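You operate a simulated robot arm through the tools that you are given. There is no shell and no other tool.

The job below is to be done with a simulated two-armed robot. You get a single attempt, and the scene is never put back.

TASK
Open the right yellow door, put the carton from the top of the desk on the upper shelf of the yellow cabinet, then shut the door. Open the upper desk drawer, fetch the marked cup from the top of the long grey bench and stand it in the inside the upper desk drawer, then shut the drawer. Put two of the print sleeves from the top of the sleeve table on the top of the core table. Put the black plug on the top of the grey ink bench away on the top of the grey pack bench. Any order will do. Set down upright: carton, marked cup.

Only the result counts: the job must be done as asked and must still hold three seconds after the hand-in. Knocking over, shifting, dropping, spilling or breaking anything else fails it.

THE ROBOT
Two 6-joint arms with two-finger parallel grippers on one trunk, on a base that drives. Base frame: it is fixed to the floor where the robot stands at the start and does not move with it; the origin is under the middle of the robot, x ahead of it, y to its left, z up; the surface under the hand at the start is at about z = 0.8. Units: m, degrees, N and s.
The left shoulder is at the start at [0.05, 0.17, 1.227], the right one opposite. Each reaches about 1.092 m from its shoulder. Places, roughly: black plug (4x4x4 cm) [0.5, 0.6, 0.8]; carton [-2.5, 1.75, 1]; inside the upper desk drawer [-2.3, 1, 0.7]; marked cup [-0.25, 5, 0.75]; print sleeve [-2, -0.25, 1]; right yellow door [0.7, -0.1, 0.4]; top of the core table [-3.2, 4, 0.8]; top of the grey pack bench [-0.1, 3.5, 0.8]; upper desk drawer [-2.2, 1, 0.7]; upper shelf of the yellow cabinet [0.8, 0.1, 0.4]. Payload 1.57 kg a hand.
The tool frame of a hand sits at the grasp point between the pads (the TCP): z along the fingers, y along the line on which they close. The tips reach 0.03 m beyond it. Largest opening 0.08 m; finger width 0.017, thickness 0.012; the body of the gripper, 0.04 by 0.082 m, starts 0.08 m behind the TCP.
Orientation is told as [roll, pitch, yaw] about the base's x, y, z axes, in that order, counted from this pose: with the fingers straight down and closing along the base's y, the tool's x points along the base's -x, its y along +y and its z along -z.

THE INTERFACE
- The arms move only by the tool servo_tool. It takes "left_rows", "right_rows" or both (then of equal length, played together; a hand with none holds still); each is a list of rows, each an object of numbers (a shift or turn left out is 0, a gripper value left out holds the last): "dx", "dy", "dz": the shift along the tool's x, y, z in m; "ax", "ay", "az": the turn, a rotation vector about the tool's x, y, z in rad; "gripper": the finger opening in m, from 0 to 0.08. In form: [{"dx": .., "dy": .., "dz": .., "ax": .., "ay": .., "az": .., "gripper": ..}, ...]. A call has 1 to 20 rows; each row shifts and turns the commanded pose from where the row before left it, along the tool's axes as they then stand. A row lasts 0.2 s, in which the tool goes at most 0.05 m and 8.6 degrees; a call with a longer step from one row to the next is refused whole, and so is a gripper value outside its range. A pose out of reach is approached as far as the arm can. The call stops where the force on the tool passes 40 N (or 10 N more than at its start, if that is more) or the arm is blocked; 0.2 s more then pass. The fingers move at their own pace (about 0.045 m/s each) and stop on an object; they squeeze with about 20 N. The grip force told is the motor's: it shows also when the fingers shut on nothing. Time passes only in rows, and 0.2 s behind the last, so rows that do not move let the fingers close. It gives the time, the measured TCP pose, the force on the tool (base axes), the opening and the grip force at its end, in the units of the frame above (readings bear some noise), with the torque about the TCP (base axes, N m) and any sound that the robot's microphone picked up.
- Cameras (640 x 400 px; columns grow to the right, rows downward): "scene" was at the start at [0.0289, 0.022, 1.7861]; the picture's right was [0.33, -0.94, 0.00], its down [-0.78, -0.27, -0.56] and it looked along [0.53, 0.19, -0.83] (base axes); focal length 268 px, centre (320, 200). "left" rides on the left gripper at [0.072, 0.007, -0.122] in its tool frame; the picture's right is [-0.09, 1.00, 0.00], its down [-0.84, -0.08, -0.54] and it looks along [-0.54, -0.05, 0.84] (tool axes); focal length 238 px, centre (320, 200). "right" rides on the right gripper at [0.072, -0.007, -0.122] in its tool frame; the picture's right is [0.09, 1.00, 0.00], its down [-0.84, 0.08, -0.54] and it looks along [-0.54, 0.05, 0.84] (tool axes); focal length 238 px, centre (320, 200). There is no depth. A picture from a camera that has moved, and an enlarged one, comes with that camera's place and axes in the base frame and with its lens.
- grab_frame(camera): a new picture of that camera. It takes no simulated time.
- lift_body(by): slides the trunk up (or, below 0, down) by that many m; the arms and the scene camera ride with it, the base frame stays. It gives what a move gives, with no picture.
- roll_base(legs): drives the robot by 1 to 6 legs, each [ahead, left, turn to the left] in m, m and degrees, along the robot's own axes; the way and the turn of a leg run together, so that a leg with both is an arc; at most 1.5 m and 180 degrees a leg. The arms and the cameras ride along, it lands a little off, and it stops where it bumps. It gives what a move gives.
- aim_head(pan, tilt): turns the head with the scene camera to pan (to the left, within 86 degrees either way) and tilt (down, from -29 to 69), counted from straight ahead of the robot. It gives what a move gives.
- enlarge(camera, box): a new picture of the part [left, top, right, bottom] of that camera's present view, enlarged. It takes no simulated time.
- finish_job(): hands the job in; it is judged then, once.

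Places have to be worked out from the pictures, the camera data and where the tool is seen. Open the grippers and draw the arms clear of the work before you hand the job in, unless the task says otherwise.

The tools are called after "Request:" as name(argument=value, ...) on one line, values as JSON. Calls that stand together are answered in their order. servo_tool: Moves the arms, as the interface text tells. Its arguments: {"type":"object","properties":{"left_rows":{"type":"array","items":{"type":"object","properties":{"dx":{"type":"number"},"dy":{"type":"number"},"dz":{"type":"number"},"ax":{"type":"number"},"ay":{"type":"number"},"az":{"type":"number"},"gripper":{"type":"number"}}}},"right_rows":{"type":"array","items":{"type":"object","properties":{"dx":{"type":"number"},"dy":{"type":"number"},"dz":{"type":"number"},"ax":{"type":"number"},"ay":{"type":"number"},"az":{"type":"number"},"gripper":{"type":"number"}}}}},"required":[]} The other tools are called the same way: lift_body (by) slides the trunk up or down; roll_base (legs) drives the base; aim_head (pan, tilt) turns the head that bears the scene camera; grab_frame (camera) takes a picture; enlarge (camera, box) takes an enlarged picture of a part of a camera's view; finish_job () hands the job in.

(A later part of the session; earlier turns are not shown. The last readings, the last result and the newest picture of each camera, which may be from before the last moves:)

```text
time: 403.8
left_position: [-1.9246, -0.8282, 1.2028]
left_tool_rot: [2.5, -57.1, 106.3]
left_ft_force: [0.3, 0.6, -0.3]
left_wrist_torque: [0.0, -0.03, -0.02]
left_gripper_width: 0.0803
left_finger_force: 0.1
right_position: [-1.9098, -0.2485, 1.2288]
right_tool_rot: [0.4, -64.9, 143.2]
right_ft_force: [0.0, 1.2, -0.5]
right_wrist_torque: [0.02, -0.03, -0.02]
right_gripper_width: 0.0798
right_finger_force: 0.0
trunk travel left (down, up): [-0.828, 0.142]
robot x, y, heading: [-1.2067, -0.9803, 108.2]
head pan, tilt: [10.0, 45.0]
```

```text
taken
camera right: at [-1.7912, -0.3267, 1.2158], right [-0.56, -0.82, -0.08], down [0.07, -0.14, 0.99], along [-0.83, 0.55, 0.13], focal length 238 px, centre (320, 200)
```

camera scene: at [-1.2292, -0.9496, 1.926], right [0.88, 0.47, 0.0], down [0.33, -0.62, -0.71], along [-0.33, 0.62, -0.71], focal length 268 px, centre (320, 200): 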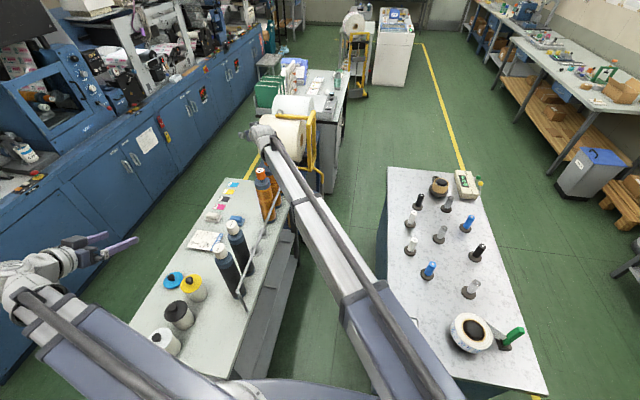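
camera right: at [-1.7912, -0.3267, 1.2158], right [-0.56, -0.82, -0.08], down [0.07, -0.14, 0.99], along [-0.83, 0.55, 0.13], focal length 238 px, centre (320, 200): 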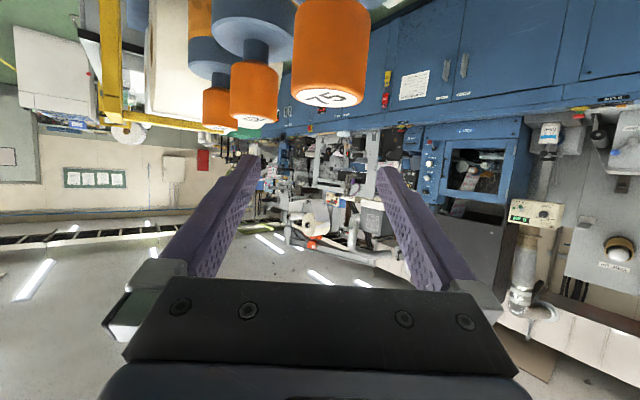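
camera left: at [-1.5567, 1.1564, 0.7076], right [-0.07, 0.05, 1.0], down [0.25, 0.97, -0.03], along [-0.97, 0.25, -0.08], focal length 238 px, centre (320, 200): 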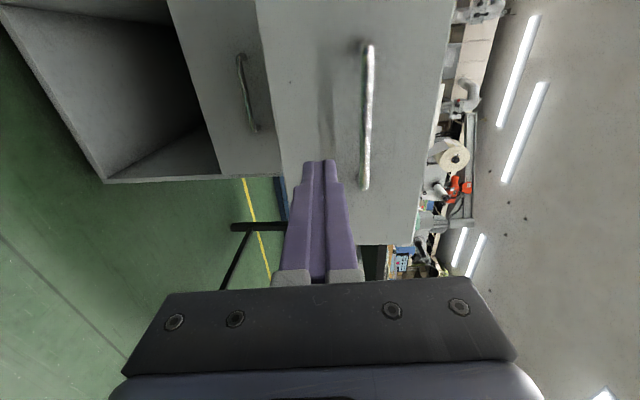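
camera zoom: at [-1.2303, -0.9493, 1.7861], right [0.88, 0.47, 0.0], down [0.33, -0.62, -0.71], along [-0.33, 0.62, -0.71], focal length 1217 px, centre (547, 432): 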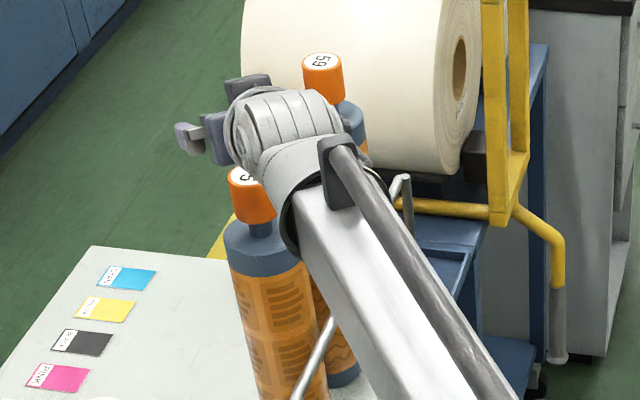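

The wrist camera puts knob #75 within 4 mm of the hand's centre, with its neighbour beyond the fingertips. I'll lower 7.2 cm and grip.

Request:
lift_body(by=-0.072)

Request:
grab_frame(camera="right")

Request:
enlarge(camera="scene", box=[200, 85, 340, 173])

```text
time: 404.9
left_position: [-1.9252, -0.8289, 1.1312]
left_tool_rot: [2.5, -57.1, 106.3]
left_ft_force: [-0.9, -0.1, 0.7]
left_wrist_torque: [0.01, 0.01, -0.02]
left_gripper_width: 0.0798
left_finger_force: 0.1
right_position: [-1.9104, -0.2473, 1.1568]
right_tool_rot: [0.5, -64.9, 143.1]
right_ft_force: [0.1, -0.3, 0.9]
right_wrist_torque: [-0.03, 0.03, 0.0]
right_gripper_width: 0.0798
right_finger_force: 0.1
trunk travel left (down, up): [-0.756, 0.214]
robot x, y, heading: [-1.2066, -0.9833, 107.9]
head pan, tilt: [10.0, 45.0]
```

```text
taken
camera right: at [-1.7911, -0.3267, 1.1438], right [-0.56, -0.82, -0.08], down [0.07, -0.14, 0.99], along [-0.83, 0.55, 0.13], focal length 238 px, centre (320, 200)
```

right: 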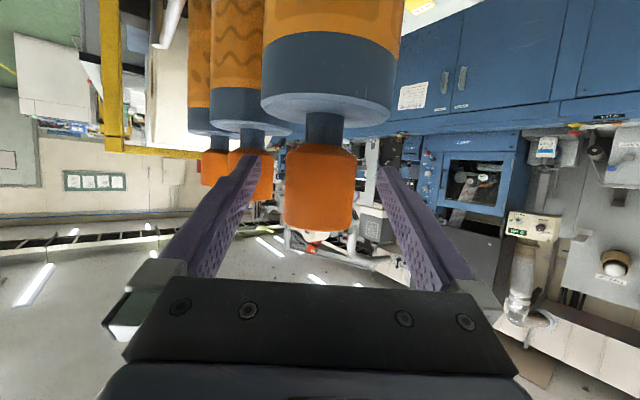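

```text
4.55 times, centred on (270, 129) of scene
camera zoom: at [-1.2302, -0.9494, 1.7141], right [0.88, 0.47, 0.0], down [0.33, -0.62, -0.71], along [-0.33, 0.62, -0.71], focal length 1217 px, centre (547, 523)
```

zoom: 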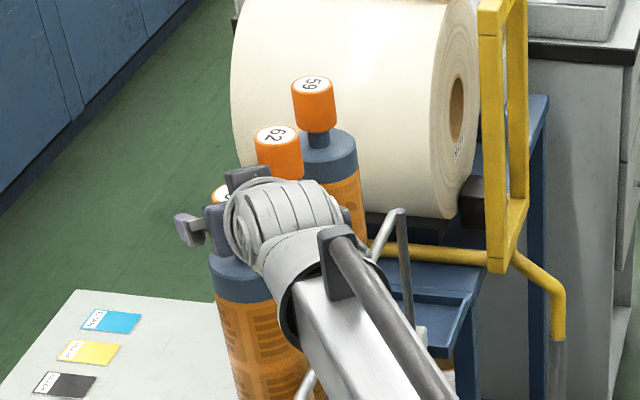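

The orange knob is nicely between the fingers. Closing on it, then lifting to clear the peg.

Request:
servo_tool(right_rows=[{"gripper": 0.02}, {}, {}, {}, {}, {}])

Request:
lift_body(by=0.03)

Request:
grab_frame(camera="right")

```text
time: 406.3
left_position: [-1.9247, -0.8291, 1.1325]
left_tool_rot: [2.5, -57.1, 106.3]
left_ft_force: [-0.5, -0.4, 0.1]
left_wrist_torque: [0.01, 0.02, 0.01]
left_gripper_width: 0.0798
left_finger_force: 0.0
right_position: [-1.9096, -0.2483, 1.1571]
right_tool_rot: [0.3, -64.9, 143.2]
right_ft_force: [-0.3, 0.6, 0.7]
right_wrist_torque: [0.07, -0.02, 0.0]
right_gripper_width: 0.0403
right_finger_force: 20.5
trunk travel left (down, up): [-0.756, 0.214]
robot x, y, heading: [-1.206, -0.9778, 107.9]
head pan, tilt: [10.0, 45.0]
```

```text
time: 407.1
left_position: [-1.925, -0.8293, 1.161]
left_tool_rot: [2.6, -57.1, 106.4]
left_ft_force: [-0.2, -0.8, 0.2]
left_wrist_torque: [0.03, 0.02, 0.0]
left_gripper_width: 0.08
left_finger_force: 0.1
right_position: [-1.9116, -0.2485, 1.1868]
right_tool_rot: [0.3, -65.0, 143.4]
right_ft_force: [0.0, -0.4, -3.5]
right_wrist_torque: [0.02, 0.04, -0.02]
right_gripper_width: 0.0406
right_finger_force: 20.3
trunk travel left (down, up): [-0.786, 0.184]
robot x, y, heading: [-1.2076, -0.9821, 108.0]
head pan, tilt: [10.0, 45.0]
```

```text
taken
camera right: at [-1.7917, -0.3264, 1.1732], right [-0.56, -0.82, -0.08], down [0.06, -0.14, 0.99], along [-0.83, 0.55, 0.13], focal length 238 px, centre (320, 200)
```

right: 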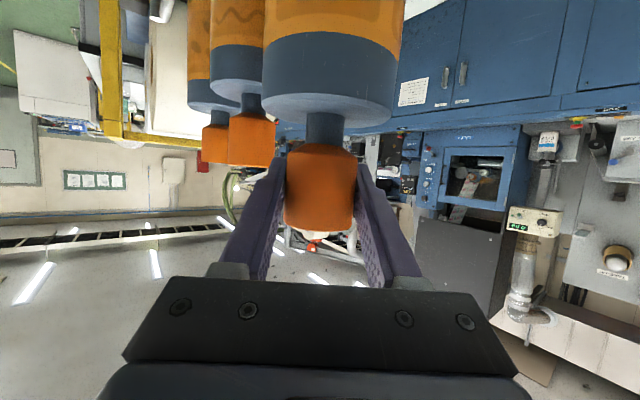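

Sleeve #75 is off its peg (0.36 kg). I'll lift it above the rail, draw it into the free gap beside the table, and bring the left hand over sleeve #62.

Request:
lift_body(by=0.182)

Request:
servo_tool(right_rows=[{"dx": 0.0168, "dy": -0.0158, "dz": -0.0361}, {"dx": 0.0168, "dy": -0.0158, "dz": -0.0361}, {"dx": 0.0168, "dy": -0.0158, "dz": -0.0361}, {"dx": 0.0168, "dy": -0.0158, "dz": -0.0361}, {"dx": 0.0168, "dy": -0.0158, "dz": -0.0361}, {"dx": 0.0168, "dy": -0.0158, "dz": -0.0361}, {"dx": 0.0168, "dy": -0.0158, "dz": -0.0361}, {"dx": 0.0168, "dy": -0.0158, "dz": -0.0361}, {"dx": 0.0168, "dy": -0.0158, "dz": -0.0361}, {"dx": 0.0168, "dy": -0.0158, "dz": -0.0361}, {"dx": 0.0168, "dy": -0.0158, "dz": -0.0361}, {}])

Request:
grab_frame(camera="scene")

Request:
grab_frame(camera="right")

```text
time: 409.1
left_position: [-1.9243, -0.8285, 1.3428]
left_tool_rot: [2.5, -57.1, 106.2]
left_ft_force: [0.4, -0.2, 0.0]
left_wrist_torque: [-0.03, -0.02, -0.02]
left_gripper_width: 0.08
left_finger_force: 0.0
right_position: [-1.9102, -0.2473, 1.3691]
right_tool_rot: [0.2, -64.9, 143.2]
right_ft_force: [0.3, -0.4, -3.7]
right_wrist_torque: [0.0, -0.02, 0.01]
right_gripper_width: 0.0403
right_finger_force: 19.6
trunk travel left (down, up): [-0.968, 0.002]
robot x, y, heading: [-1.2056, -0.9864, 107.8]
head pan, tilt: [10.0, 45.0]
```

```text
time: 411.7
left_position: [-1.9255, -0.8305, 1.3433]
left_tool_rot: [2.5, -57.1, 106.4]
left_ft_force: [-1.0, 0.6, 0.2]
left_wrist_torque: [0.01, -0.01, -0.01]
left_gripper_width: 0.0802
left_finger_force: 0.1
right_position: [-1.4575, -0.3683, 1.3693]
right_tool_rot: [0.2, -64.9, 143.3]
right_ft_force: [0.5, 0.2, -4.0]
right_wrist_torque: [-0.01, 0.0, 0.01]
right_gripper_width: 0.0408
right_finger_force: 20.2
trunk travel left (down, up): [-0.968, 0.002]
robot x, y, heading: [-1.2061, -0.9816, 108.2]
head pan, tilt: [10.0, 45.0]
```

```text
taken
camera scene: at [-1.2315, -0.9486, 1.926], right [0.88, 0.47, 0.0], down [0.33, -0.62, -0.71], along [-0.33, 0.62, -0.71], focal length 268 px, centre (320, 200)
```

scene: 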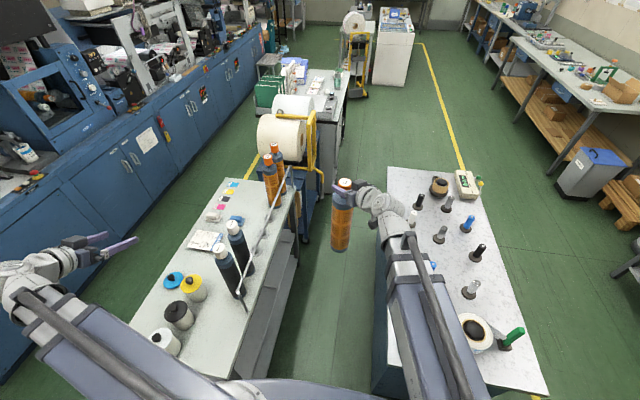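

```text
taken
camera right: at [-1.3376, -0.448, 1.3554], right [-0.56, -0.82, -0.08], down [0.06, -0.14, 0.99], along [-0.83, 0.55, 0.13], focal length 238 px, centre (320, 200)
```

right: 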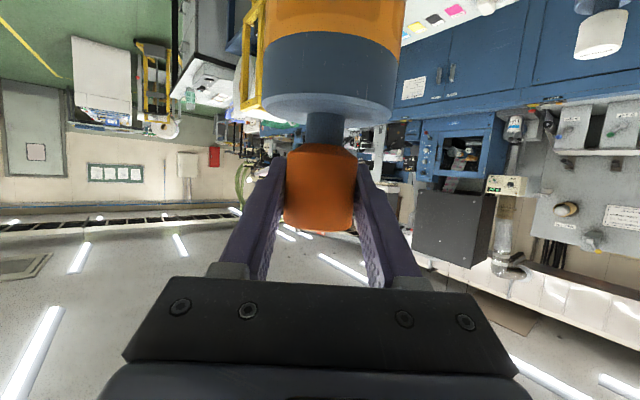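

Sleeve #75 hangs straight in the gap. Now the left hand: turn 14° and move above sleeve #62.

Request:
servo_tool(left_rows=[{"ax": -0.104, "az": -0.0675}, {"ax": -0.104, "az": -0.0675}, {"dx": -0.0197, "dy": -0.0228, "dz": 0.0304}, {"dx": -0.0197, "dy": -0.0228, "dz": 0.0304}, {"dx": -0.0197, "dy": -0.0228, "dz": 0.0304}, {"dx": -0.0197, "dy": -0.0228, "dz": 0.0304}, {"dx": -0.0197, "dy": -0.0228, "dz": 0.0304}, {"dx": -0.0197, "dy": -0.0228, "dz": 0.0304}, {"dx": -0.0197, "dy": -0.0228, "dz": 0.0304}, {"dx": -0.0197, "dy": -0.0228, "dz": 0.0304}, {"dx": -0.0197, "dy": -0.0228, "dz": 0.0304}, {"dx": -0.0197, "dy": -0.0228, "dz": 0.0304}, {"dx": -0.0197, "dy": -0.0228, "dz": 0.0304}, {"dx": -0.0197, "dy": -0.0228, "dz": 0.0304}, {"dx": -0.0197, "dy": -0.0228, "dz": 0.0304}, {}])

Request:
grab_frame(camera="scene")

Request:
grab_frame(camera="left")

```text
time: 415.1
left_position: [-1.93, -0.272, 1.3441]
left_tool_rot: [2.4, -57.5, 120.7]
left_ft_force: [-1.4, -0.2, 0.9]
left_wrist_torque: [-0.01, 0.0, -0.01]
left_gripper_width: 0.0802
left_finger_force: 0.0
left hand out of reach, approached as far as the arm can: row 12
right_position: [-1.4552, -0.3698, 1.3694]
right_tool_rot: [0.3, -64.9, 143.3]
right_ft_force: [-0.7, 0.1, -2.9]
right_wrist_torque: [0.02, -0.02, 0.01]
right_gripper_width: 0.0403
right_finger_force: 20.1
trunk travel left (down, up): [-0.968, 0.002]
robot x, y, heading: [-1.2024, -0.9838, 108.1]
head pan, tilt: [10.0, 45.0]
```

```text
taken
camera scene: at [-1.2304, -0.9499, 1.926], right [0.88, 0.47, 0.0], down [0.33, -0.62, -0.71], along [-0.33, 0.62, -0.71], focal length 268 px, centre (320, 200)
```

scene: 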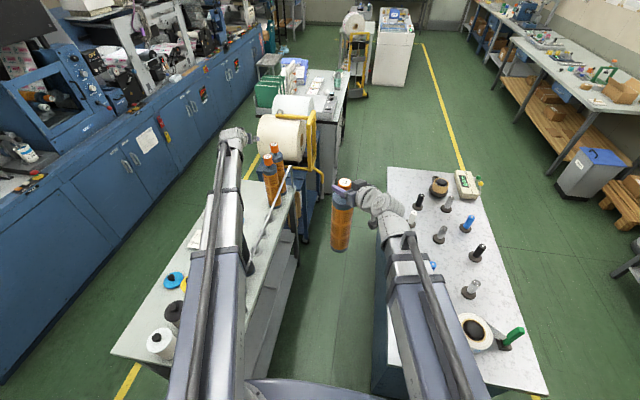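

```text
taken
camera left: at [-1.8587, -0.3954, 1.349], right [-0.86, -0.49, 0.1], down [0.09, 0.05, 0.99], along [-0.5, 0.87, 0.0], focal length 238 px, centre (320, 200)
```

left: 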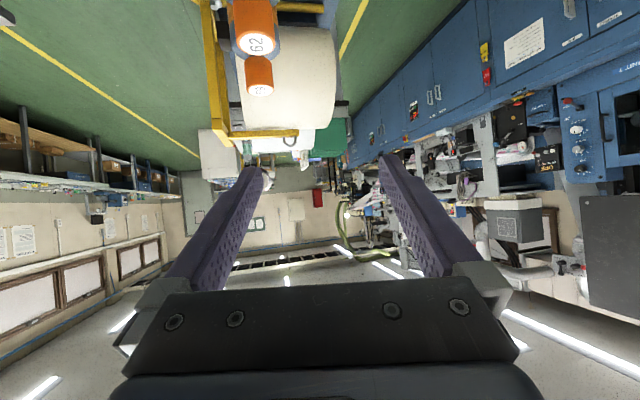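

Left camera confirms knob #62 at (-1.944, -0.145). I'll move the remaining 0.13 m, then lower to grip it.

Request:
servo_tool(left_rows=[{"dx": -0.0203, "dy": -0.02, "dz": 0.0318}, {"dx": -0.0203, "dy": -0.02, "dz": 0.0318}, {"dx": -0.0203, "dy": -0.02, "dz": 0.0318}, {}])

Request:
lift_body(by=-0.12)

Request:
grab_frame(camera="left")

Request:
grab_frame(camera="scene")

```text
time: 416.1
left_position: [-1.9385, -0.1441, 1.3442]
left_tool_rot: [2.4, -57.5, 120.8]
left_ft_force: [0.5, 0.7, 0.0]
left_wrist_torque: [-0.02, -0.03, 0.01]
left_gripper_width: 0.0802
left_finger_force: 0.1
right_position: [-1.4554, -0.3705, 1.3694]
right_tool_rot: [0.4, -65.0, 143.3]
right_ft_force: [-0.1, -0.8, -4.0]
right_wrist_torque: [0.0, 0.0, 0.02]
right_gripper_width: 0.0405
right_finger_force: 20.3
trunk travel left (down, up): [-0.968, 0.002]
robot x, y, heading: [-1.2036, -0.9836, 108.2]
head pan, tilt: [10.0, 45.0]
```

```text
time: 417.6
left_position: [-1.9401, -0.1462, 1.2244]
left_tool_rot: [2.5, -57.4, 120.6]
left_ft_force: [-0.3, -1.2, 0.5]
left_wrist_torque: [0.01, -0.01, 0.01]
left_gripper_width: 0.0801
left_finger_force: 0.1
right_position: [-1.4555, -0.3695, 1.25]
right_tool_rot: [0.4, -64.9, 143.2]
right_ft_force: [0.0, -0.5, -4.3]
right_wrist_torque: [-0.04, -0.01, 0.02]
right_gripper_width: 0.0406
right_finger_force: 20.6
trunk travel left (down, up): [-0.848, 0.122]
robot x, y, heading: [-1.206, -0.9826, 108.1]
head pan, tilt: [10.0, 45.0]
```

```text
taken
camera left: at [-1.8686, -0.2669, 1.2288], right [-0.86, -0.49, 0.1], down [0.09, 0.05, 0.99], along [-0.5, 0.87, 0.0], focal length 238 px, centre (320, 200)
```

left: 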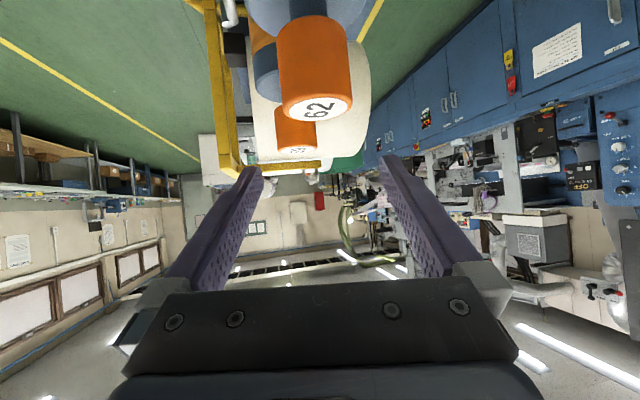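

```text
taken
camera scene: at [-1.2303, -0.949, 1.8061], right [0.88, 0.47, 0.0], down [0.33, -0.62, -0.71], along [-0.33, 0.62, -0.71], focal length 268 px, centre (320, 200)
```

scene: 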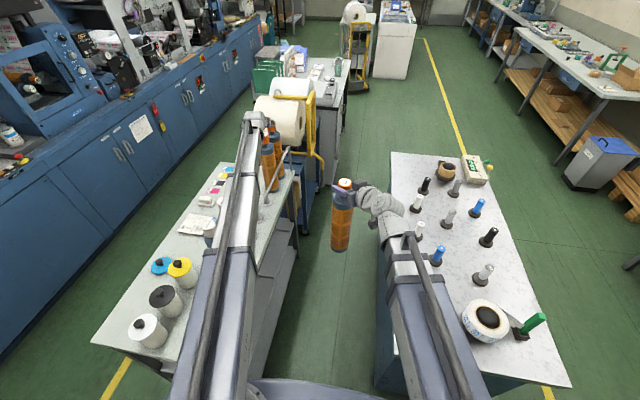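

The knob is well aligned (6 mm off, which I'll correct). Before lowering further, I'll check that the left arm's link clears the dark sleeves beside it.

Request:
enlarge(camera="scene", box=[150, 150, 310, 250])

Request:
aim_head(pan=40, tilt=45)

Request:
grab_frame(camera="scene")

```text
4.00 times, centred on (230, 200) of scene
camera zoom: at [-1.2303, -0.949, 1.8061], right [0.88, 0.47, 0.0], down [0.33, -0.62, -0.71], along [-0.33, 0.62, -0.71], focal length 1071 px, centre (680, 200)
```

zoom: 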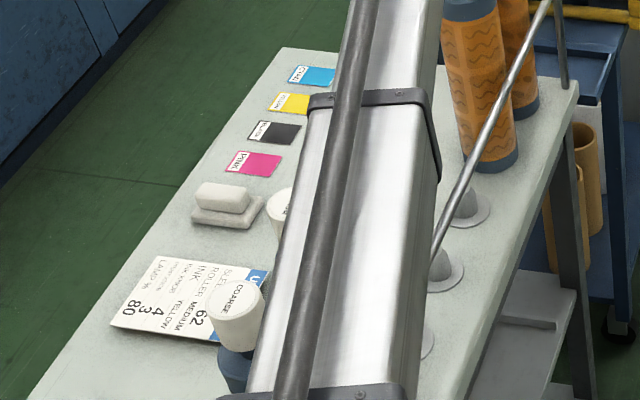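

```text
time: 418.6
left_position: [-1.9396, -0.1435, 1.2231]
left_tool_rot: [2.4, -57.4, 120.6]
left_ft_force: [0.5, -0.6, 1.0]
left_wrist_torque: [0.04, 0.0, -0.02]
left_gripper_width: 0.0802
left_finger_force: 0.2
right_position: [-1.455, -0.3696, 1.2493]
right_tool_rot: [0.4, -65.0, 143.2]
right_ft_force: [0.3, 0.9, -3.5]
right_wrist_torque: [0.02, 0.01, 0.0]
right_gripper_width: 0.0405
right_finger_force: 20.4
trunk travel left (down, up): [-0.848, 0.122]
robot x, y, heading: [-1.2057, -0.9821, 107.8]
head pan, tilt: [40.0, 45.0]
```

```text
taken
camera scene: at [-1.2611, -0.9776, 1.806], right [0.53, 0.85, 0.0], down [0.6, -0.37, -0.71], along [-0.6, 0.37, -0.71], focal length 268 px, centre (320, 200)
```

scene: 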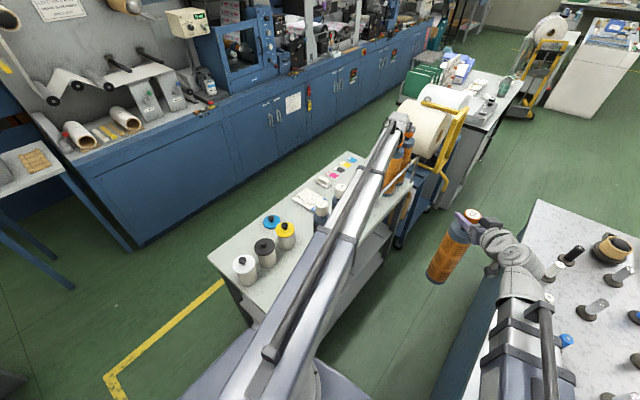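

The arm link keeps about 3 cm lateral clearance from the dark sleeves. I'll make the small correction, lower the rest, and grip #62.

Request:
servo_tool(left_rows=[{"dx": -0.002, "dy": 0.003, "dz": 0.003}, {}])

Request:
lift_body(by=-0.083)

Request:
grab_frame(camera="left")

Request:
grab_frame(camera="scene")

```text
time: 419.1
left_position: [-1.9429, -0.1423, 1.2233]
left_tool_rot: [2.4, -57.4, 120.6]
left_ft_force: [-0.2, -0.3, -0.4]
left_wrist_torque: [-0.03, -0.03, 0.01]
left_gripper_width: 0.0799
left_finger_force: 0.1
right_position: [-1.455, -0.3708, 1.2496]
right_tool_rot: [0.4, -64.9, 143.2]
right_ft_force: [0.9, -0.6, -3.7]
right_wrist_torque: [0.02, 0.04, -0.02]
right_gripper_width: 0.0403
right_finger_force: 19.7
trunk travel left (down, up): [-0.848, 0.122]
robot x, y, heading: [-1.2057, -0.9821, 107.9]
head pan, tilt: [40.0, 45.0]
```

```text
time: 420.3
left_position: [-1.944, -0.1421, 1.1417]
left_tool_rot: [2.4, -57.5, 120.6]
left_ft_force: [-0.2, 0.6, -0.4]
left_wrist_torque: [0.0, -0.01, 0.0]
left_gripper_width: 0.0802
left_finger_force: 0.1
right_position: [-1.4555, -0.3699, 1.1649]
right_tool_rot: [0.3, -64.9, 143.2]
right_ft_force: [0.0, -0.3, -4.0]
right_wrist_torque: [-0.04, -0.03, -0.01]
right_gripper_width: 0.0407
right_finger_force: 19.9
trunk travel left (down, up): [-0.765, 0.205]
robot x, y, heading: [-1.2046, -0.9775, 108.3]
head pan, tilt: [40.0, 45.0]
```

```text
taken
camera left: at [-1.873, -0.2653, 1.1458], right [-0.86, -0.49, 0.1], down [0.09, 0.05, 0.99], along [-0.5, 0.87, 0.0], focal length 238 px, centre (320, 200)
```

left: 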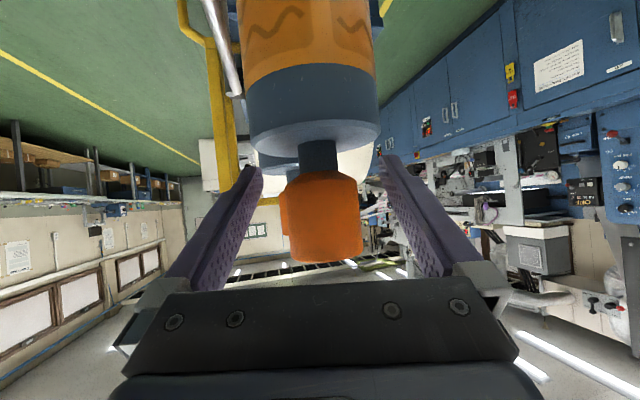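

```text
taken
camera scene: at [-1.261, -0.9778, 1.7231], right [0.53, 0.85, 0.0], down [0.6, -0.37, -0.71], along [-0.6, 0.37, -0.71], focal length 268 px, centre (320, 200)
```

scene: 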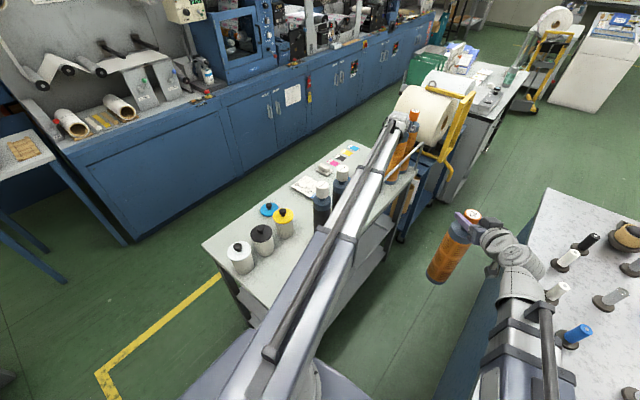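

Knob #62 sits between the fingers. Closing and lifting.

Request:
servo_tool(left_rows=[{"gripper": 0.02}, {}, {}, {}, {}, {}])

Request:
lift_body(by=0.2)

Request:
grab_frame(camera="left")

Request:
grab_frame(camera="scene")

```text
time: 421.7
left_position: [-1.9446, -0.1414, 1.1411]
left_tool_rot: [2.3, -57.5, 120.7]
left_ft_force: [1.0, 0.6, 1.0]
left_wrist_torque: [0.2, -0.2, -0.01]
left_gripper_width: 0.0405
left_finger_force: 20.0
right_position: [-1.4561, -0.3703, 1.1662]
right_tool_rot: [0.4, -64.9, 143.1]
right_ft_force: [-0.3, 0.4, -3.5]
right_wrist_torque: [-0.02, 0.03, -0.01]
right_gripper_width: 0.0405
right_finger_force: 20.0
trunk travel left (down, up): [-0.765, 0.205]
robot x, y, heading: [-1.2055, -0.9793, 108.2]
head pan, tilt: [40.0, 45.0]
```

```text
time: 423.9
left_position: [-1.9439, -0.1415, 1.3402]
left_tool_rot: [2.5, -57.3, 120.6]
left_ft_force: [0.0, 0.1, -4.3]
left_wrist_torque: [-0.02, 0.0, 0.0]
left_gripper_width: 0.0407
left_finger_force: 19.7
right_position: [-1.4567, -0.3694, 1.3666]
right_tool_rot: [0.4, -64.9, 143.2]
right_ft_force: [-0.1, 0.3, -3.8]
right_wrist_torque: [-0.02, -0.01, 0.01]
right_gripper_width: 0.0402
right_finger_force: 19.9
trunk travel left (down, up): [-0.965, 0.005]
robot x, y, heading: [-1.2098, -0.984, 108.1]
head pan, tilt: [40.0, 45.0]
```

```text
taken
camera left: at [-1.8735, -0.2648, 1.3451], right [-0.86, -0.49, 0.1], down [0.09, 0.05, 0.99], along [-0.5, 0.87, 0.0], focal length 238 px, centre (320, 200)
```

left: 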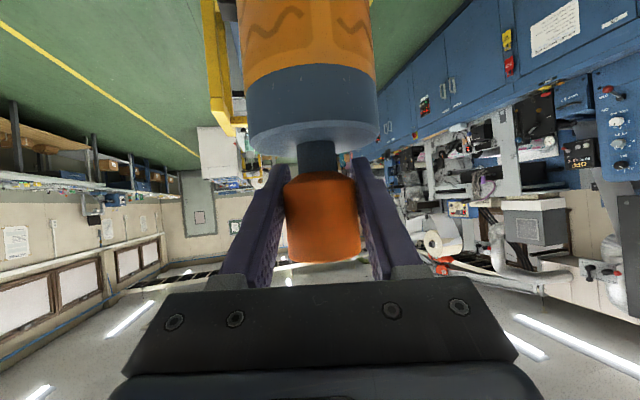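

```text
taken
camera scene: at [-1.2617, -0.977, 1.9229], right [0.53, 0.85, 0.0], down [0.6, -0.37, -0.71], along [-0.6, 0.37, -0.71], focal length 268 px, centre (320, 200)
```

scene: 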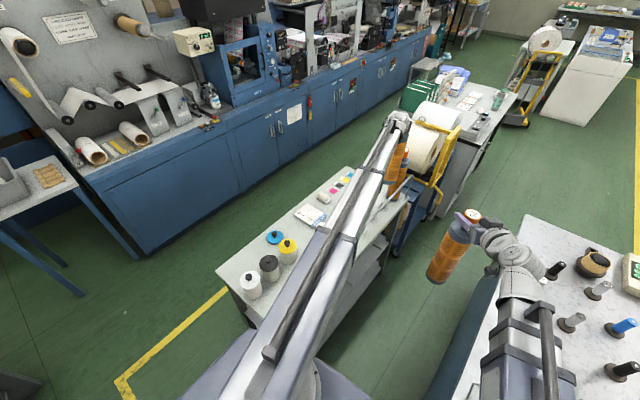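

Both sleeves are held. I'll move #75 further right over the island (its bottom is well above), then bring #62 off the table over the rail into the gap.

Request:
servo_tool(right_rows=[{"dx": 0.0056, "dy": -0.0382, "dz": -0.012}, {"dx": 0.0056, "dy": -0.0382, "dz": -0.012}, {"dx": 0.0056, "dy": -0.0382, "dz": -0.012}, {"dx": 0.0056, "dy": -0.0382, "dz": -0.012}, {"dx": 0.0056, "dy": -0.0382, "dz": -0.012}, {"dx": 0.0056, "dy": -0.0382, "dz": -0.012}, {"dx": 0.0056, "dy": -0.0382, "dz": -0.012}, {"dx": 0.0056, "dy": -0.0382, "dz": -0.012}, {"dx": 0.0056, "dy": -0.0382, "dz": -0.012}, {}])

Request:
servo_tool(left_rows=[{"dx": 0.0168, "dy": -0.0292, "dz": -0.0263}, {"dx": 0.0168, "dy": -0.0292, "dz": -0.0263}, {"dx": 0.0168, "dy": -0.0292, "dz": -0.0263}, {"dx": 0.0168, "dy": -0.0292, "dz": -0.0263}, {"dx": 0.0168, "dy": -0.0292, "dz": -0.0263}, {"dx": 0.0168, "dy": -0.0292, "dz": -0.0263}, {"dx": 0.0168, "dy": -0.0292, "dz": -0.0263}, {"dx": 0.0168, "dy": -0.0292, "dz": -0.0263}, {}])

Request:
aim_head(pan=0, tilt=40)

Request:
grab_frame(camera="scene")

```text
time: 426.1
left_position: [-1.9454, -0.1425, 1.3407]
left_tool_rot: [2.3, -57.3, 120.8]
left_ft_force: [0.6, -0.1, -3.2]
left_wrist_torque: [0.03, -0.01, 0.0]
left_gripper_width: 0.0407
left_finger_force: 19.6
right_position: [-1.1558, -0.1636, 1.3656]
right_tool_rot: [0.2, -64.8, 143.3]
right_ft_force: [0.5, 0.2, -3.2]
right_wrist_torque: [0.01, -0.01, -0.01]
right_gripper_width: 0.0401
right_finger_force: 20.2
trunk travel left (down, up): [-0.965, 0.005]
robot x, y, heading: [-1.2062, -0.9815, 108.1]
head pan, tilt: [40.0, 45.0]
```

```text
time: 428.1
left_position: [-1.6137, -0.2268, 1.3398]
left_tool_rot: [2.3, -57.2, 120.7]
left_ft_force: [-0.3, -0.8, -4.2]
left_wrist_torque: [0.04, 0.03, 0.0]
left_gripper_width: 0.0402
left_finger_force: 20.3
left hand out of reach, approached as far as the arm can: row 6
right_position: [-1.1563, -0.1631, 1.365]
right_tool_rot: [0.4, -64.8, 143.2]
right_ft_force: [-0.7, 0.2, -2.8]
right_wrist_torque: [0.03, 0.04, 0.01]
right_gripper_width: 0.0403
right_finger_force: 20.2
trunk travel left (down, up): [-0.965, 0.005]
robot x, y, heading: [-1.2013, -0.9817, 107.9]
head pan, tilt: [40.0, 45.0]
```

```text
time: 429.2
left_position: [-1.6131, -0.226, 1.3396]
left_tool_rot: [2.4, -57.3, 120.6]
left_ft_force: [-0.8, 0.2, -3.0]
left_wrist_torque: [0.02, -0.01, -0.06]
left_gripper_width: 0.0405
left_finger_force: 20.1
right_position: [-1.155, -0.1645, 1.3648]
right_tool_rot: [0.4, -64.8, 143.2]
right_ft_force: [0.8, -0.1, -4.1]
right_wrist_torque: [0.02, -0.01, 0.01]
right_gripper_width: 0.0403
right_finger_force: 20.0
trunk travel left (down, up): [-0.965, 0.005]
robot x, y, heading: [-1.2058, -0.9811, 108.2]
head pan, tilt: [0.0, 40.0]
```

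```text
taken
camera scene: at [-1.2186, -0.9392, 1.9302], right [0.95, 0.31, 0.0], down [0.2, -0.61, -0.77], along [-0.24, 0.73, -0.64], focal length 268 px, centre (320, 200)
```

scene: 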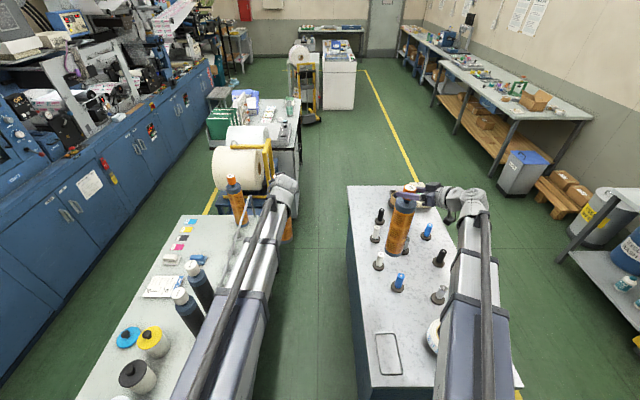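

Both sleeves hang upright, clear of everything. I'll back out of the spot, strafe past the island's end to the aisle, and then drive up the aisle.

Request:
roll_base(legs=[[-0.17, 0, 0], [0, -0.6, 0], [0, -0.55, 0]])

Request:
grab_frame(camera="scene")

```text
time: 436.4
left_position: [-0.4731, -0.0335, 1.3398]
left_tool_rot: [2.4, -57.2, 120.5]
left_ft_force: [0.1, 0.8, -3.7]
left_wrist_torque: [0.02, 0.02, -0.02]
left_gripper_width: 0.0404
left_finger_force: 19.9
right_position: [-0.016, 0.0296, 1.3663]
right_tool_rot: [0.3, -64.9, 143.2]
right_ft_force: [-1.3, 0.3, -3.1]
right_wrist_torque: [0.02, -0.01, 0.02]
right_gripper_width: 0.0403
right_finger_force: 19.6
trunk travel left (down, up): [-0.965, 0.005]
robot x, y, heading: [-0.0684, -0.7863, 107.9]
head pan, tilt: [0.0, 40.0]
```

```text
taken
camera scene: at [-0.0791, -0.7458, 1.9302], right [0.95, 0.31, 0.0], down [0.2, -0.61, -0.77], along [-0.24, 0.73, -0.64], focal length 268 px, centre (320, 200)
```

scene: 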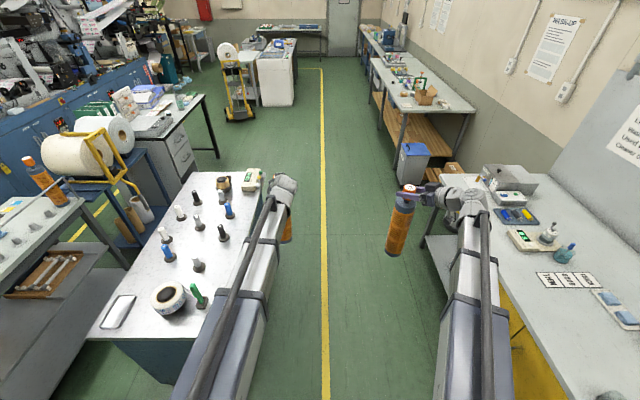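

Clear aisle ahead. Driving up the aisle with both sleeves.

Request:
roll_base(legs=[[1.3, 0.02, 0], [1.3, 0, 0], [1.0, 0, 0.2]])

Request:
grab_frame(camera="scene")

```text
time: 453.9
left_position: [-1.5979, 3.3989, 1.3413]
left_tool_rot: [2.4, -57.3, 120.7]
left_ft_force: [0.3, -0.7, -2.4]
left_wrist_torque: [0.02, 0.0, 0.01]
left_gripper_width: 0.0408
left_finger_force: 19.7
right_position: [-1.1404, 3.4624, 1.366]
right_tool_rot: [0.4, -64.7, 143.2]
right_ft_force: [-0.3, -0.4, -3.1]
right_wrist_torque: [0.0, 0.04, -0.01]
right_gripper_width: 0.0404
right_finger_force: 20.0
trunk travel left (down, up): [-0.965, 0.005]
robot x, y, heading: [-1.1876, 2.6419, 108.4]
head pan, tilt: [0.0, 40.0]
```

```text
taken
camera scene: at [-1.2029, 2.6865, 1.9302], right [0.95, 0.31, 0.0], down [0.2, -0.61, -0.77], along [-0.24, 0.73, -0.64], focal length 268 px, centre (320, 200)
```

scene: 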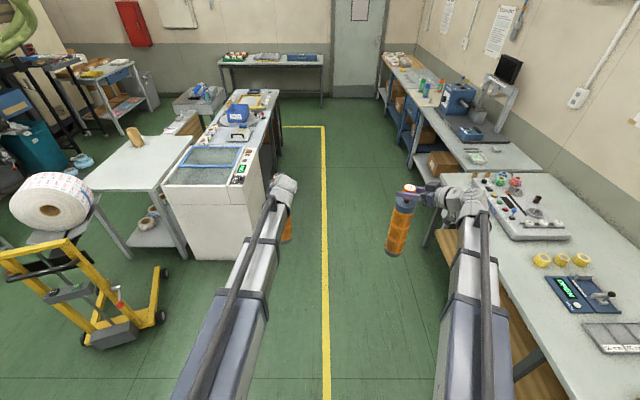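

I can reach the core table from its near side, between the stacker and the white unit. I'll drive diagonally to (u -1.10, v 3.78) and look before turning.

Request:
roll_base(legs=[[0.45, 0.4, 0], [0.4, 0.39, 0]])

Request:
aim_head(pan=30, tilt=45)

Request:
grab_frame(camera="scene")

```text
time: 460.1
left_position: [-2.6145, 3.9629, 1.34]
left_tool_rot: [2.5, -57.2, 120.6]
left_ft_force: [-0.7, 0.6, -3.4]
left_wrist_torque: [0.01, 0.02, -0.02]
left_gripper_width: 0.0405
left_finger_force: 19.8
right_position: [-2.1575, 4.0258, 1.3656]
right_tool_rot: [0.4, -64.8, 143.2]
right_ft_force: [0.6, -0.1, -3.3]
right_wrist_torque: [0.01, -0.01, 0.02]
right_gripper_width: 0.0405
right_finger_force: 20.1
trunk travel left (down, up): [-0.965, 0.005]
robot x, y, heading: [-2.2073, 3.2096, 108.0]
head pan, tilt: [0.0, 40.0]
```

```text
time: 461.0
left_position: [-2.614, 3.9635, 1.3401]
left_tool_rot: [2.3, -57.2, 120.6]
left_ft_force: [0.4, -1.2, -3.1]
left_wrist_torque: [0.04, 0.01, -0.01]
left_gripper_width: 0.0404
left_finger_force: 20.0
right_position: [-2.1566, 4.0254, 1.3645]
right_tool_rot: [0.3, -64.8, 143.1]
right_ft_force: [0.4, -0.1, -3.2]
right_wrist_torque: [-0.01, 0.0, 0.0]
right_gripper_width: 0.0405
right_finger_force: 20.0
trunk travel left (down, up): [-0.965, 0.005]
robot x, y, heading: [-2.2107, 3.2095, 108.0]
head pan, tilt: [30.0, 45.0]
```

```text
taken
camera scene: at [-2.2546, 3.2237, 1.923], right [0.67, 0.74, 0.0], down [0.53, -0.47, -0.71], along [-0.53, 0.47, -0.71], focal length 268 px, centre (320, 200)
```

scene: 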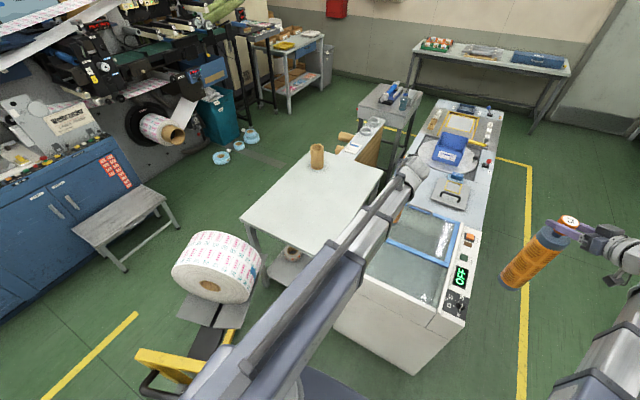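

The table top is clear apart from one core at the far side. I'll rotate 34° left to face it.

Request:
roll_base(legs=[[0, 0, 34]])

Request:
aim_head(pan=0, tilt=45)

Request:
grab_frame(camera="scene")

```text
time: 462.7
left_position: [-2.9047, 3.7077, 1.3407]
left_tool_rot: [2.3, -57.1, 146.9]
left_ft_force: [-0.1, 0.1, -2.4]
left_wrist_torque: [-0.02, 0.01, -0.03]
left_gripper_width: 0.0405
left_finger_force: 20.5
right_position: [-2.5202, 3.9645, 1.3664]
right_tool_rot: [0.1, -64.7, 169.5]
right_ft_force: [-0.7, 0.5, -3.3]
right_wrist_torque: [0.01, 0.05, -0.02]
right_gripper_width: 0.0404
right_finger_force: 19.9
trunk travel left (down, up): [-0.965, 0.005]
robot x, y, heading: [-2.2109, 3.2103, 134.2]
head pan, tilt: [30.0, 45.0]
stopped in leg 1: the robot was blocked; the commanded pose is now the measured one
```

```text
time: 463.7
left_position: [-2.9042, 3.7084, 1.3402]
left_tool_rot: [2.3, -57.1, 146.6]
left_ft_force: [-0.1, -0.1, -3.6]
left_wrist_torque: [0.0, 0.01, 0.01]
left_gripper_width: 0.0406
left_finger_force: 20.0
right_position: [-2.5205, 3.9657, 1.3655]
right_tool_rot: [0.3, -64.9, 169.3]
right_ft_force: [-0.9, -0.7, -3.3]
right_wrist_torque: [-0.03, -0.02, -0.01]
right_gripper_width: 0.0404
right_finger_force: 19.4
trunk travel left (down, up): [-0.965, 0.005]
robot x, y, heading: [-2.2098, 3.2089, 133.8]
head pan, tilt: [0.0, 45.0]
```

```text
taken
camera scene: at [-2.2359, 3.2367, 1.923], right [0.72, 0.7, 0.0], down [0.49, -0.51, -0.71], along [-0.49, 0.51, -0.71], focal length 268 px, centre (320, 200)
```

scene: 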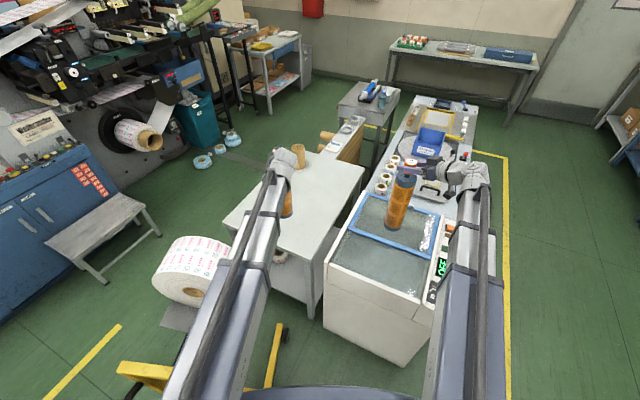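

The base lightly touched the stacker's wheel and stopped; comparing views, the stacker hasn't moved. I'll ease the base 5 cm to the right, away from it; this heading is good enough.

Request:
roll_base(legs=[[0, -0.05, 0]])

Request:
grab_frame(camera="scene")

Request:
aim_head(pan=60, tilt=50)

Request:
grab_frame(camera="scene")

```text
time: 464.6
left_position: [-2.8673, 3.7445, 1.3399]
left_tool_rot: [2.5, -57.3, 146.5]
left_ft_force: [-0.2, 0.5, -3.6]
left_wrist_torque: [-0.01, -0.02, 0.02]
left_gripper_width: 0.0406
left_finger_force: 19.7
right_position: [-2.4834, 4.001, 1.3655]
right_tool_rot: [0.5, -64.8, 169.2]
right_ft_force: [0.1, 1.2, -3.4]
right_wrist_torque: [-0.02, 0.04, -0.02]
right_gripper_width: 0.0406
right_finger_force: 19.6
trunk travel left (down, up): [-0.965, 0.005]
robot x, y, heading: [-2.1747, 3.243, 134.1]
head pan, tilt: [0.0, 45.0]
```

```text
taken
camera scene: at [-2.198, 3.273, 1.923], right [0.72, 0.7, 0.0], down [0.49, -0.51, -0.71], along [-0.49, 0.51, -0.71], focal length 268 px, centre (320, 200)
```

scene: 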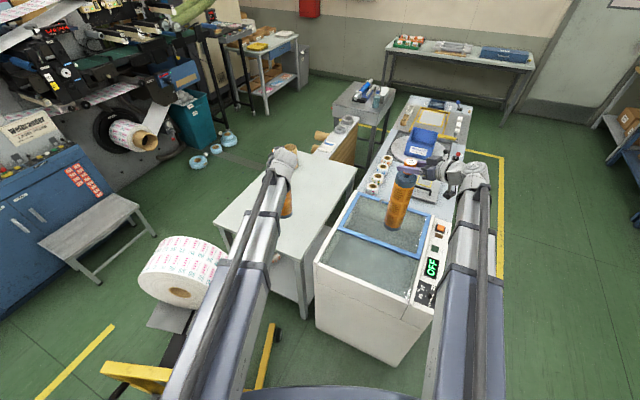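

```text
time: 465.9
left_position: [-2.8692, 3.7427, 1.3405]
left_tool_rot: [2.2, -57.2, 146.6]
left_ft_force: [-0.3, -0.8, -3.1]
left_wrist_torque: [0.02, 0.01, -0.04]
left_gripper_width: 0.0404
left_finger_force: 19.8
right_position: [-2.4844, 3.9999, 1.3656]
right_tool_rot: [0.3, -64.8, 169.2]
right_ft_force: [-0.4, -0.5, -3.1]
right_wrist_torque: [0.02, 0.0, 0.0]
right_gripper_width: 0.0405
right_finger_force: 20.2
trunk travel left (down, up): [-0.965, 0.005]
robot x, y, heading: [-2.1727, 3.2406, 134.3]
head pan, tilt: [60.0, 50.0]
```

```text
taken
camera scene: at [-2.2184, 3.1938, 1.9161], right [-0.24, 0.97, 0.0], down [0.74, 0.19, -0.64], along [-0.62, -0.16, -0.77], focal length 268 px, centre (320, 200)
```

scene: 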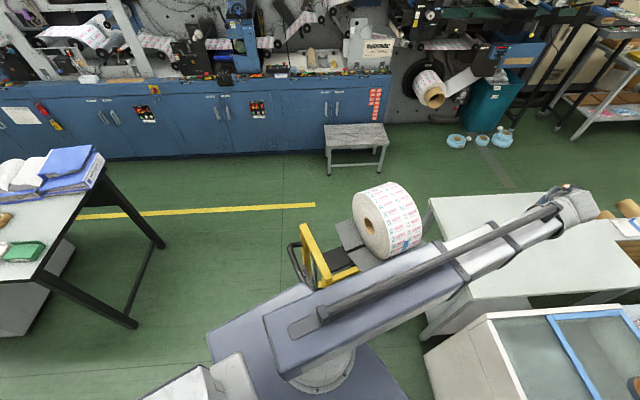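

Everything around is undisturbed. I'll extend the left hand first, then the right, to bring both sleeves above the core table.

Request:
servo_tool(left_rows=[{"dx": -0.0197, "dy": 0.0131, "dz": 0.0306}, {"dx": -0.0197, "dy": 0.0131, "dz": 0.0306}, {"dx": -0.0197, "dy": 0.0131, "dz": 0.0306}, {"dx": -0.0197, "dy": 0.0131, "dz": 0.0306}, {"dx": -0.0197, "dy": 0.0131, "dz": 0.0306}, {"dx": -0.0197, "dy": 0.0131, "dz": 0.0306}, {"dx": -0.0197, "dy": 0.0131, "dz": 0.0306}, {}])

Request:
servo_tool(right_rows=[{"dx": -0.0175, "dy": 0.0172, "dz": 0.0371}, {"dx": -0.0175, "dy": 0.0172, "dz": 0.0371}, {"dx": -0.0175, "dy": 0.0172, "dz": 0.0371}, {"dx": -0.0175, "dy": 0.0172, "dz": 0.0371}, {"dx": -0.0175, "dy": 0.0172, "dz": 0.0371}, {"dx": -0.0175, "dy": 0.0172, "dz": 0.0371}, {"dx": -0.0175, "dy": 0.0172, "dz": 0.0371}, {"dx": -0.0175, "dy": 0.0172, "dz": 0.0371}, {"dx": -0.0175, "dy": 0.0172, "dz": 0.0371}, {"dx": -0.0175, "dy": 0.0172, "dz": 0.0371}, {}])

Request:
aim_head(pan=5, tilt=45)

Request:
grab_frame(camera="scene")

Request:
grab_frame(camera="left")

Request:
grab_frame(camera="right")

```text
time: 467.7
left_position: [-3.1349, 3.7978, 1.3409]
left_tool_rot: [2.4, -57.4, 146.6]
left_ft_force: [0.1, -0.2, -3.4]
left_wrist_torque: [-0.03, 0.01, 0.03]
left_gripper_width: 0.0404
left_finger_force: 19.7
right_position: [-2.4848, 3.9984, 1.3657]
right_tool_rot: [0.3, -64.7, 169.3]
right_ft_force: [-0.4, 0.8, -3.2]
right_wrist_torque: [0.02, 0.01, 0.02]
right_gripper_width: 0.0403
right_finger_force: 19.8
trunk travel left (down, up): [-0.965, 0.005]
robot x, y, heading: [-2.1727, 3.2393, 134.3]
head pan, tilt: [60.0, 50.0]
```

```text
time: 470.1
left_position: [-3.1342, 3.7976, 1.3393]
left_tool_rot: [2.4, -57.3, 146.5]
left_ft_force: [0.5, 0.5, -2.8]
left_wrist_torque: [0.02, 0.0, -0.01]
left_gripper_width: 0.0405
left_finger_force: 20.1
right_position: [-2.9194, 3.9045, 1.3661]
right_tool_rot: [0.3, -64.9, 169.2]
right_ft_force: [-0.4, -0.1, -3.0]
right_wrist_torque: [-0.01, -0.02, 0.01]
right_gripper_width: 0.0403
right_finger_force: 20.2
trunk travel left (down, up): [-0.965, 0.005]
robot x, y, heading: [-2.1734, 3.2412, 134.1]
head pan, tilt: [60.0, 50.0]
```

```text
time: 471.3
left_position: [-3.1346, 3.7981, 1.3401]
left_tool_rot: [2.3, -57.4, 146.6]
left_ft_force: [-0.3, -0.7, -3.1]
left_wrist_torque: [0.03, -0.02, 0.01]
left_gripper_width: 0.0403
left_finger_force: 20.0
right_position: [-2.9205, 3.9045, 1.3661]
right_tool_rot: [0.4, -64.8, 169.2]
right_ft_force: [1.1, 0.2, -2.2]
right_wrist_torque: [0.03, 0.01, 0.02]
right_gripper_width: 0.0405
right_finger_force: 19.7
trunk travel left (down, up): [-0.965, 0.005]
robot x, y, heading: [-2.1732, 3.2415, 133.7]
head pan, tilt: [5.0, 45.0]
```

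```text
taken
camera scene: at [-2.2054, 3.2661, 1.923], right [0.65, 0.76, 0.0], down [0.54, -0.46, -0.71], along [-0.53, 0.46, -0.71], focal length 268 px, centre (320, 200)
```

scene: 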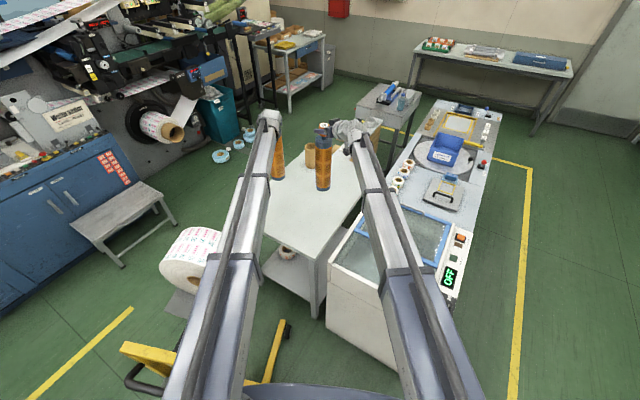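

```text
taken
camera left: at [-3.017, 3.7185, 1.345], right [-0.56, -0.82, 0.1], down [0.06, 0.08, 0.99], along [-0.83, 0.56, 0.0], focal length 238 px, centre (320, 200)
```

left: 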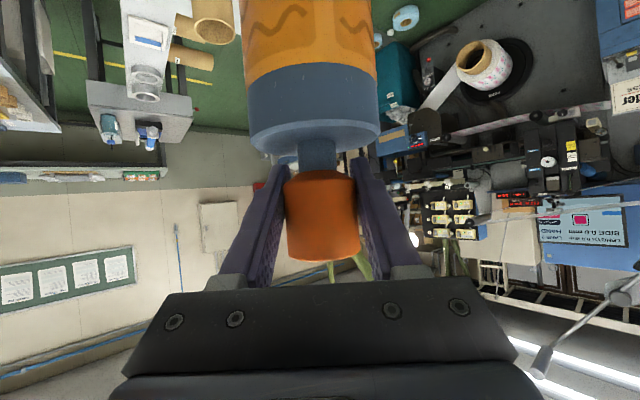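

```text
taken
camera right: at [-2.7789, 3.8852, 1.3519], right [-0.14, -0.99, -0.08], down [0.12, -0.1, 0.99], along [-0.98, 0.13, 0.13], focal length 238 px, centre (320, 200)
```

right: 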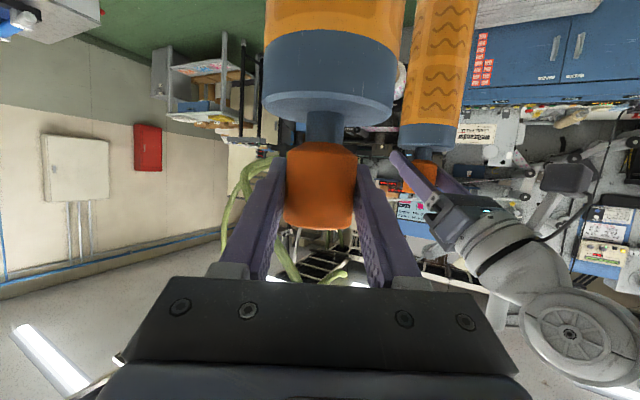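

Both sleeves are over free parts of the table, 24 cm apart and upright. I'll lower 0.21 m and check heights.

Request:
lift_body(by=-0.21)

Request:
grab_frame(camera="scene")

Request:
enlarge(camera="scene", box=[230, 90, 390, 190])

```text
time: 473.6
left_position: [-3.134, 3.7982, 1.1295]
left_tool_rot: [2.3, -57.4, 146.6]
left_ft_force: [0.5, -0.5, -2.7]
left_wrist_torque: [-0.01, -0.02, -0.02]
left_gripper_width: 0.0406
left_finger_force: 20.1
right_position: [-2.9201, 3.9044, 1.1546]
right_tool_rot: [0.4, -64.8, 169.3]
right_ft_force: [0.3, 0.1, -3.2]
right_wrist_torque: [0.01, 0.0, -0.01]
right_gripper_width: 0.0403
right_finger_force: 20.2
trunk travel left (down, up): [-0.755, 0.215]
robot x, y, heading: [-2.172, 3.2422, 134.4]
head pan, tilt: [5.0, 45.0]
```

```text
taken
camera scene: at [-2.205, 3.266, 1.713], right [0.65, 0.76, 0.0], down [0.53, -0.46, -0.71], along [-0.53, 0.46, -0.71], focal length 268 px, centre (320, 200)
```

scene: 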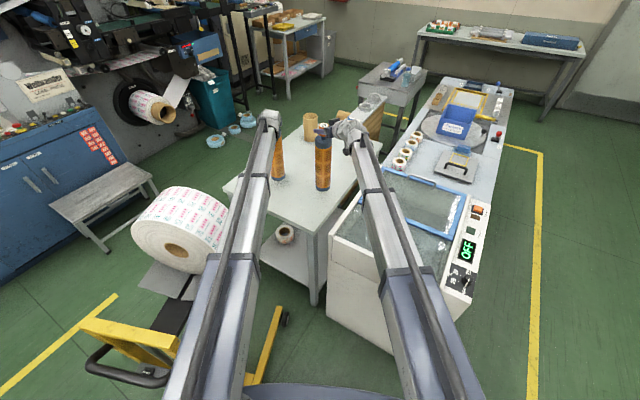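

```text
4.00 times, centred on (310, 140) of scene
camera zoom: at [-2.205, 3.266, 1.713], right [0.65, 0.76, 0.0], down [0.53, -0.46, -0.71], along [-0.53, 0.46, -0.71], focal length 1071 px, centre (360, 440)
```

zoom: 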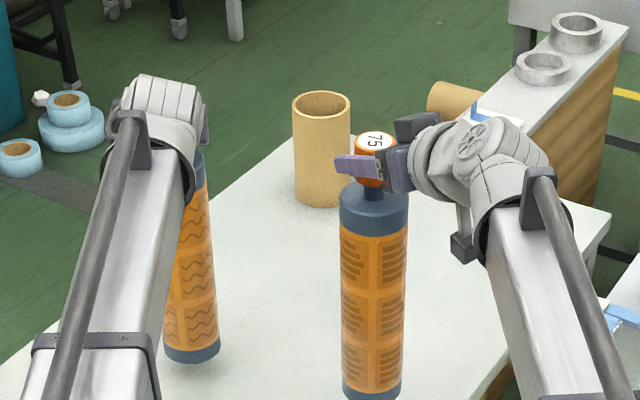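

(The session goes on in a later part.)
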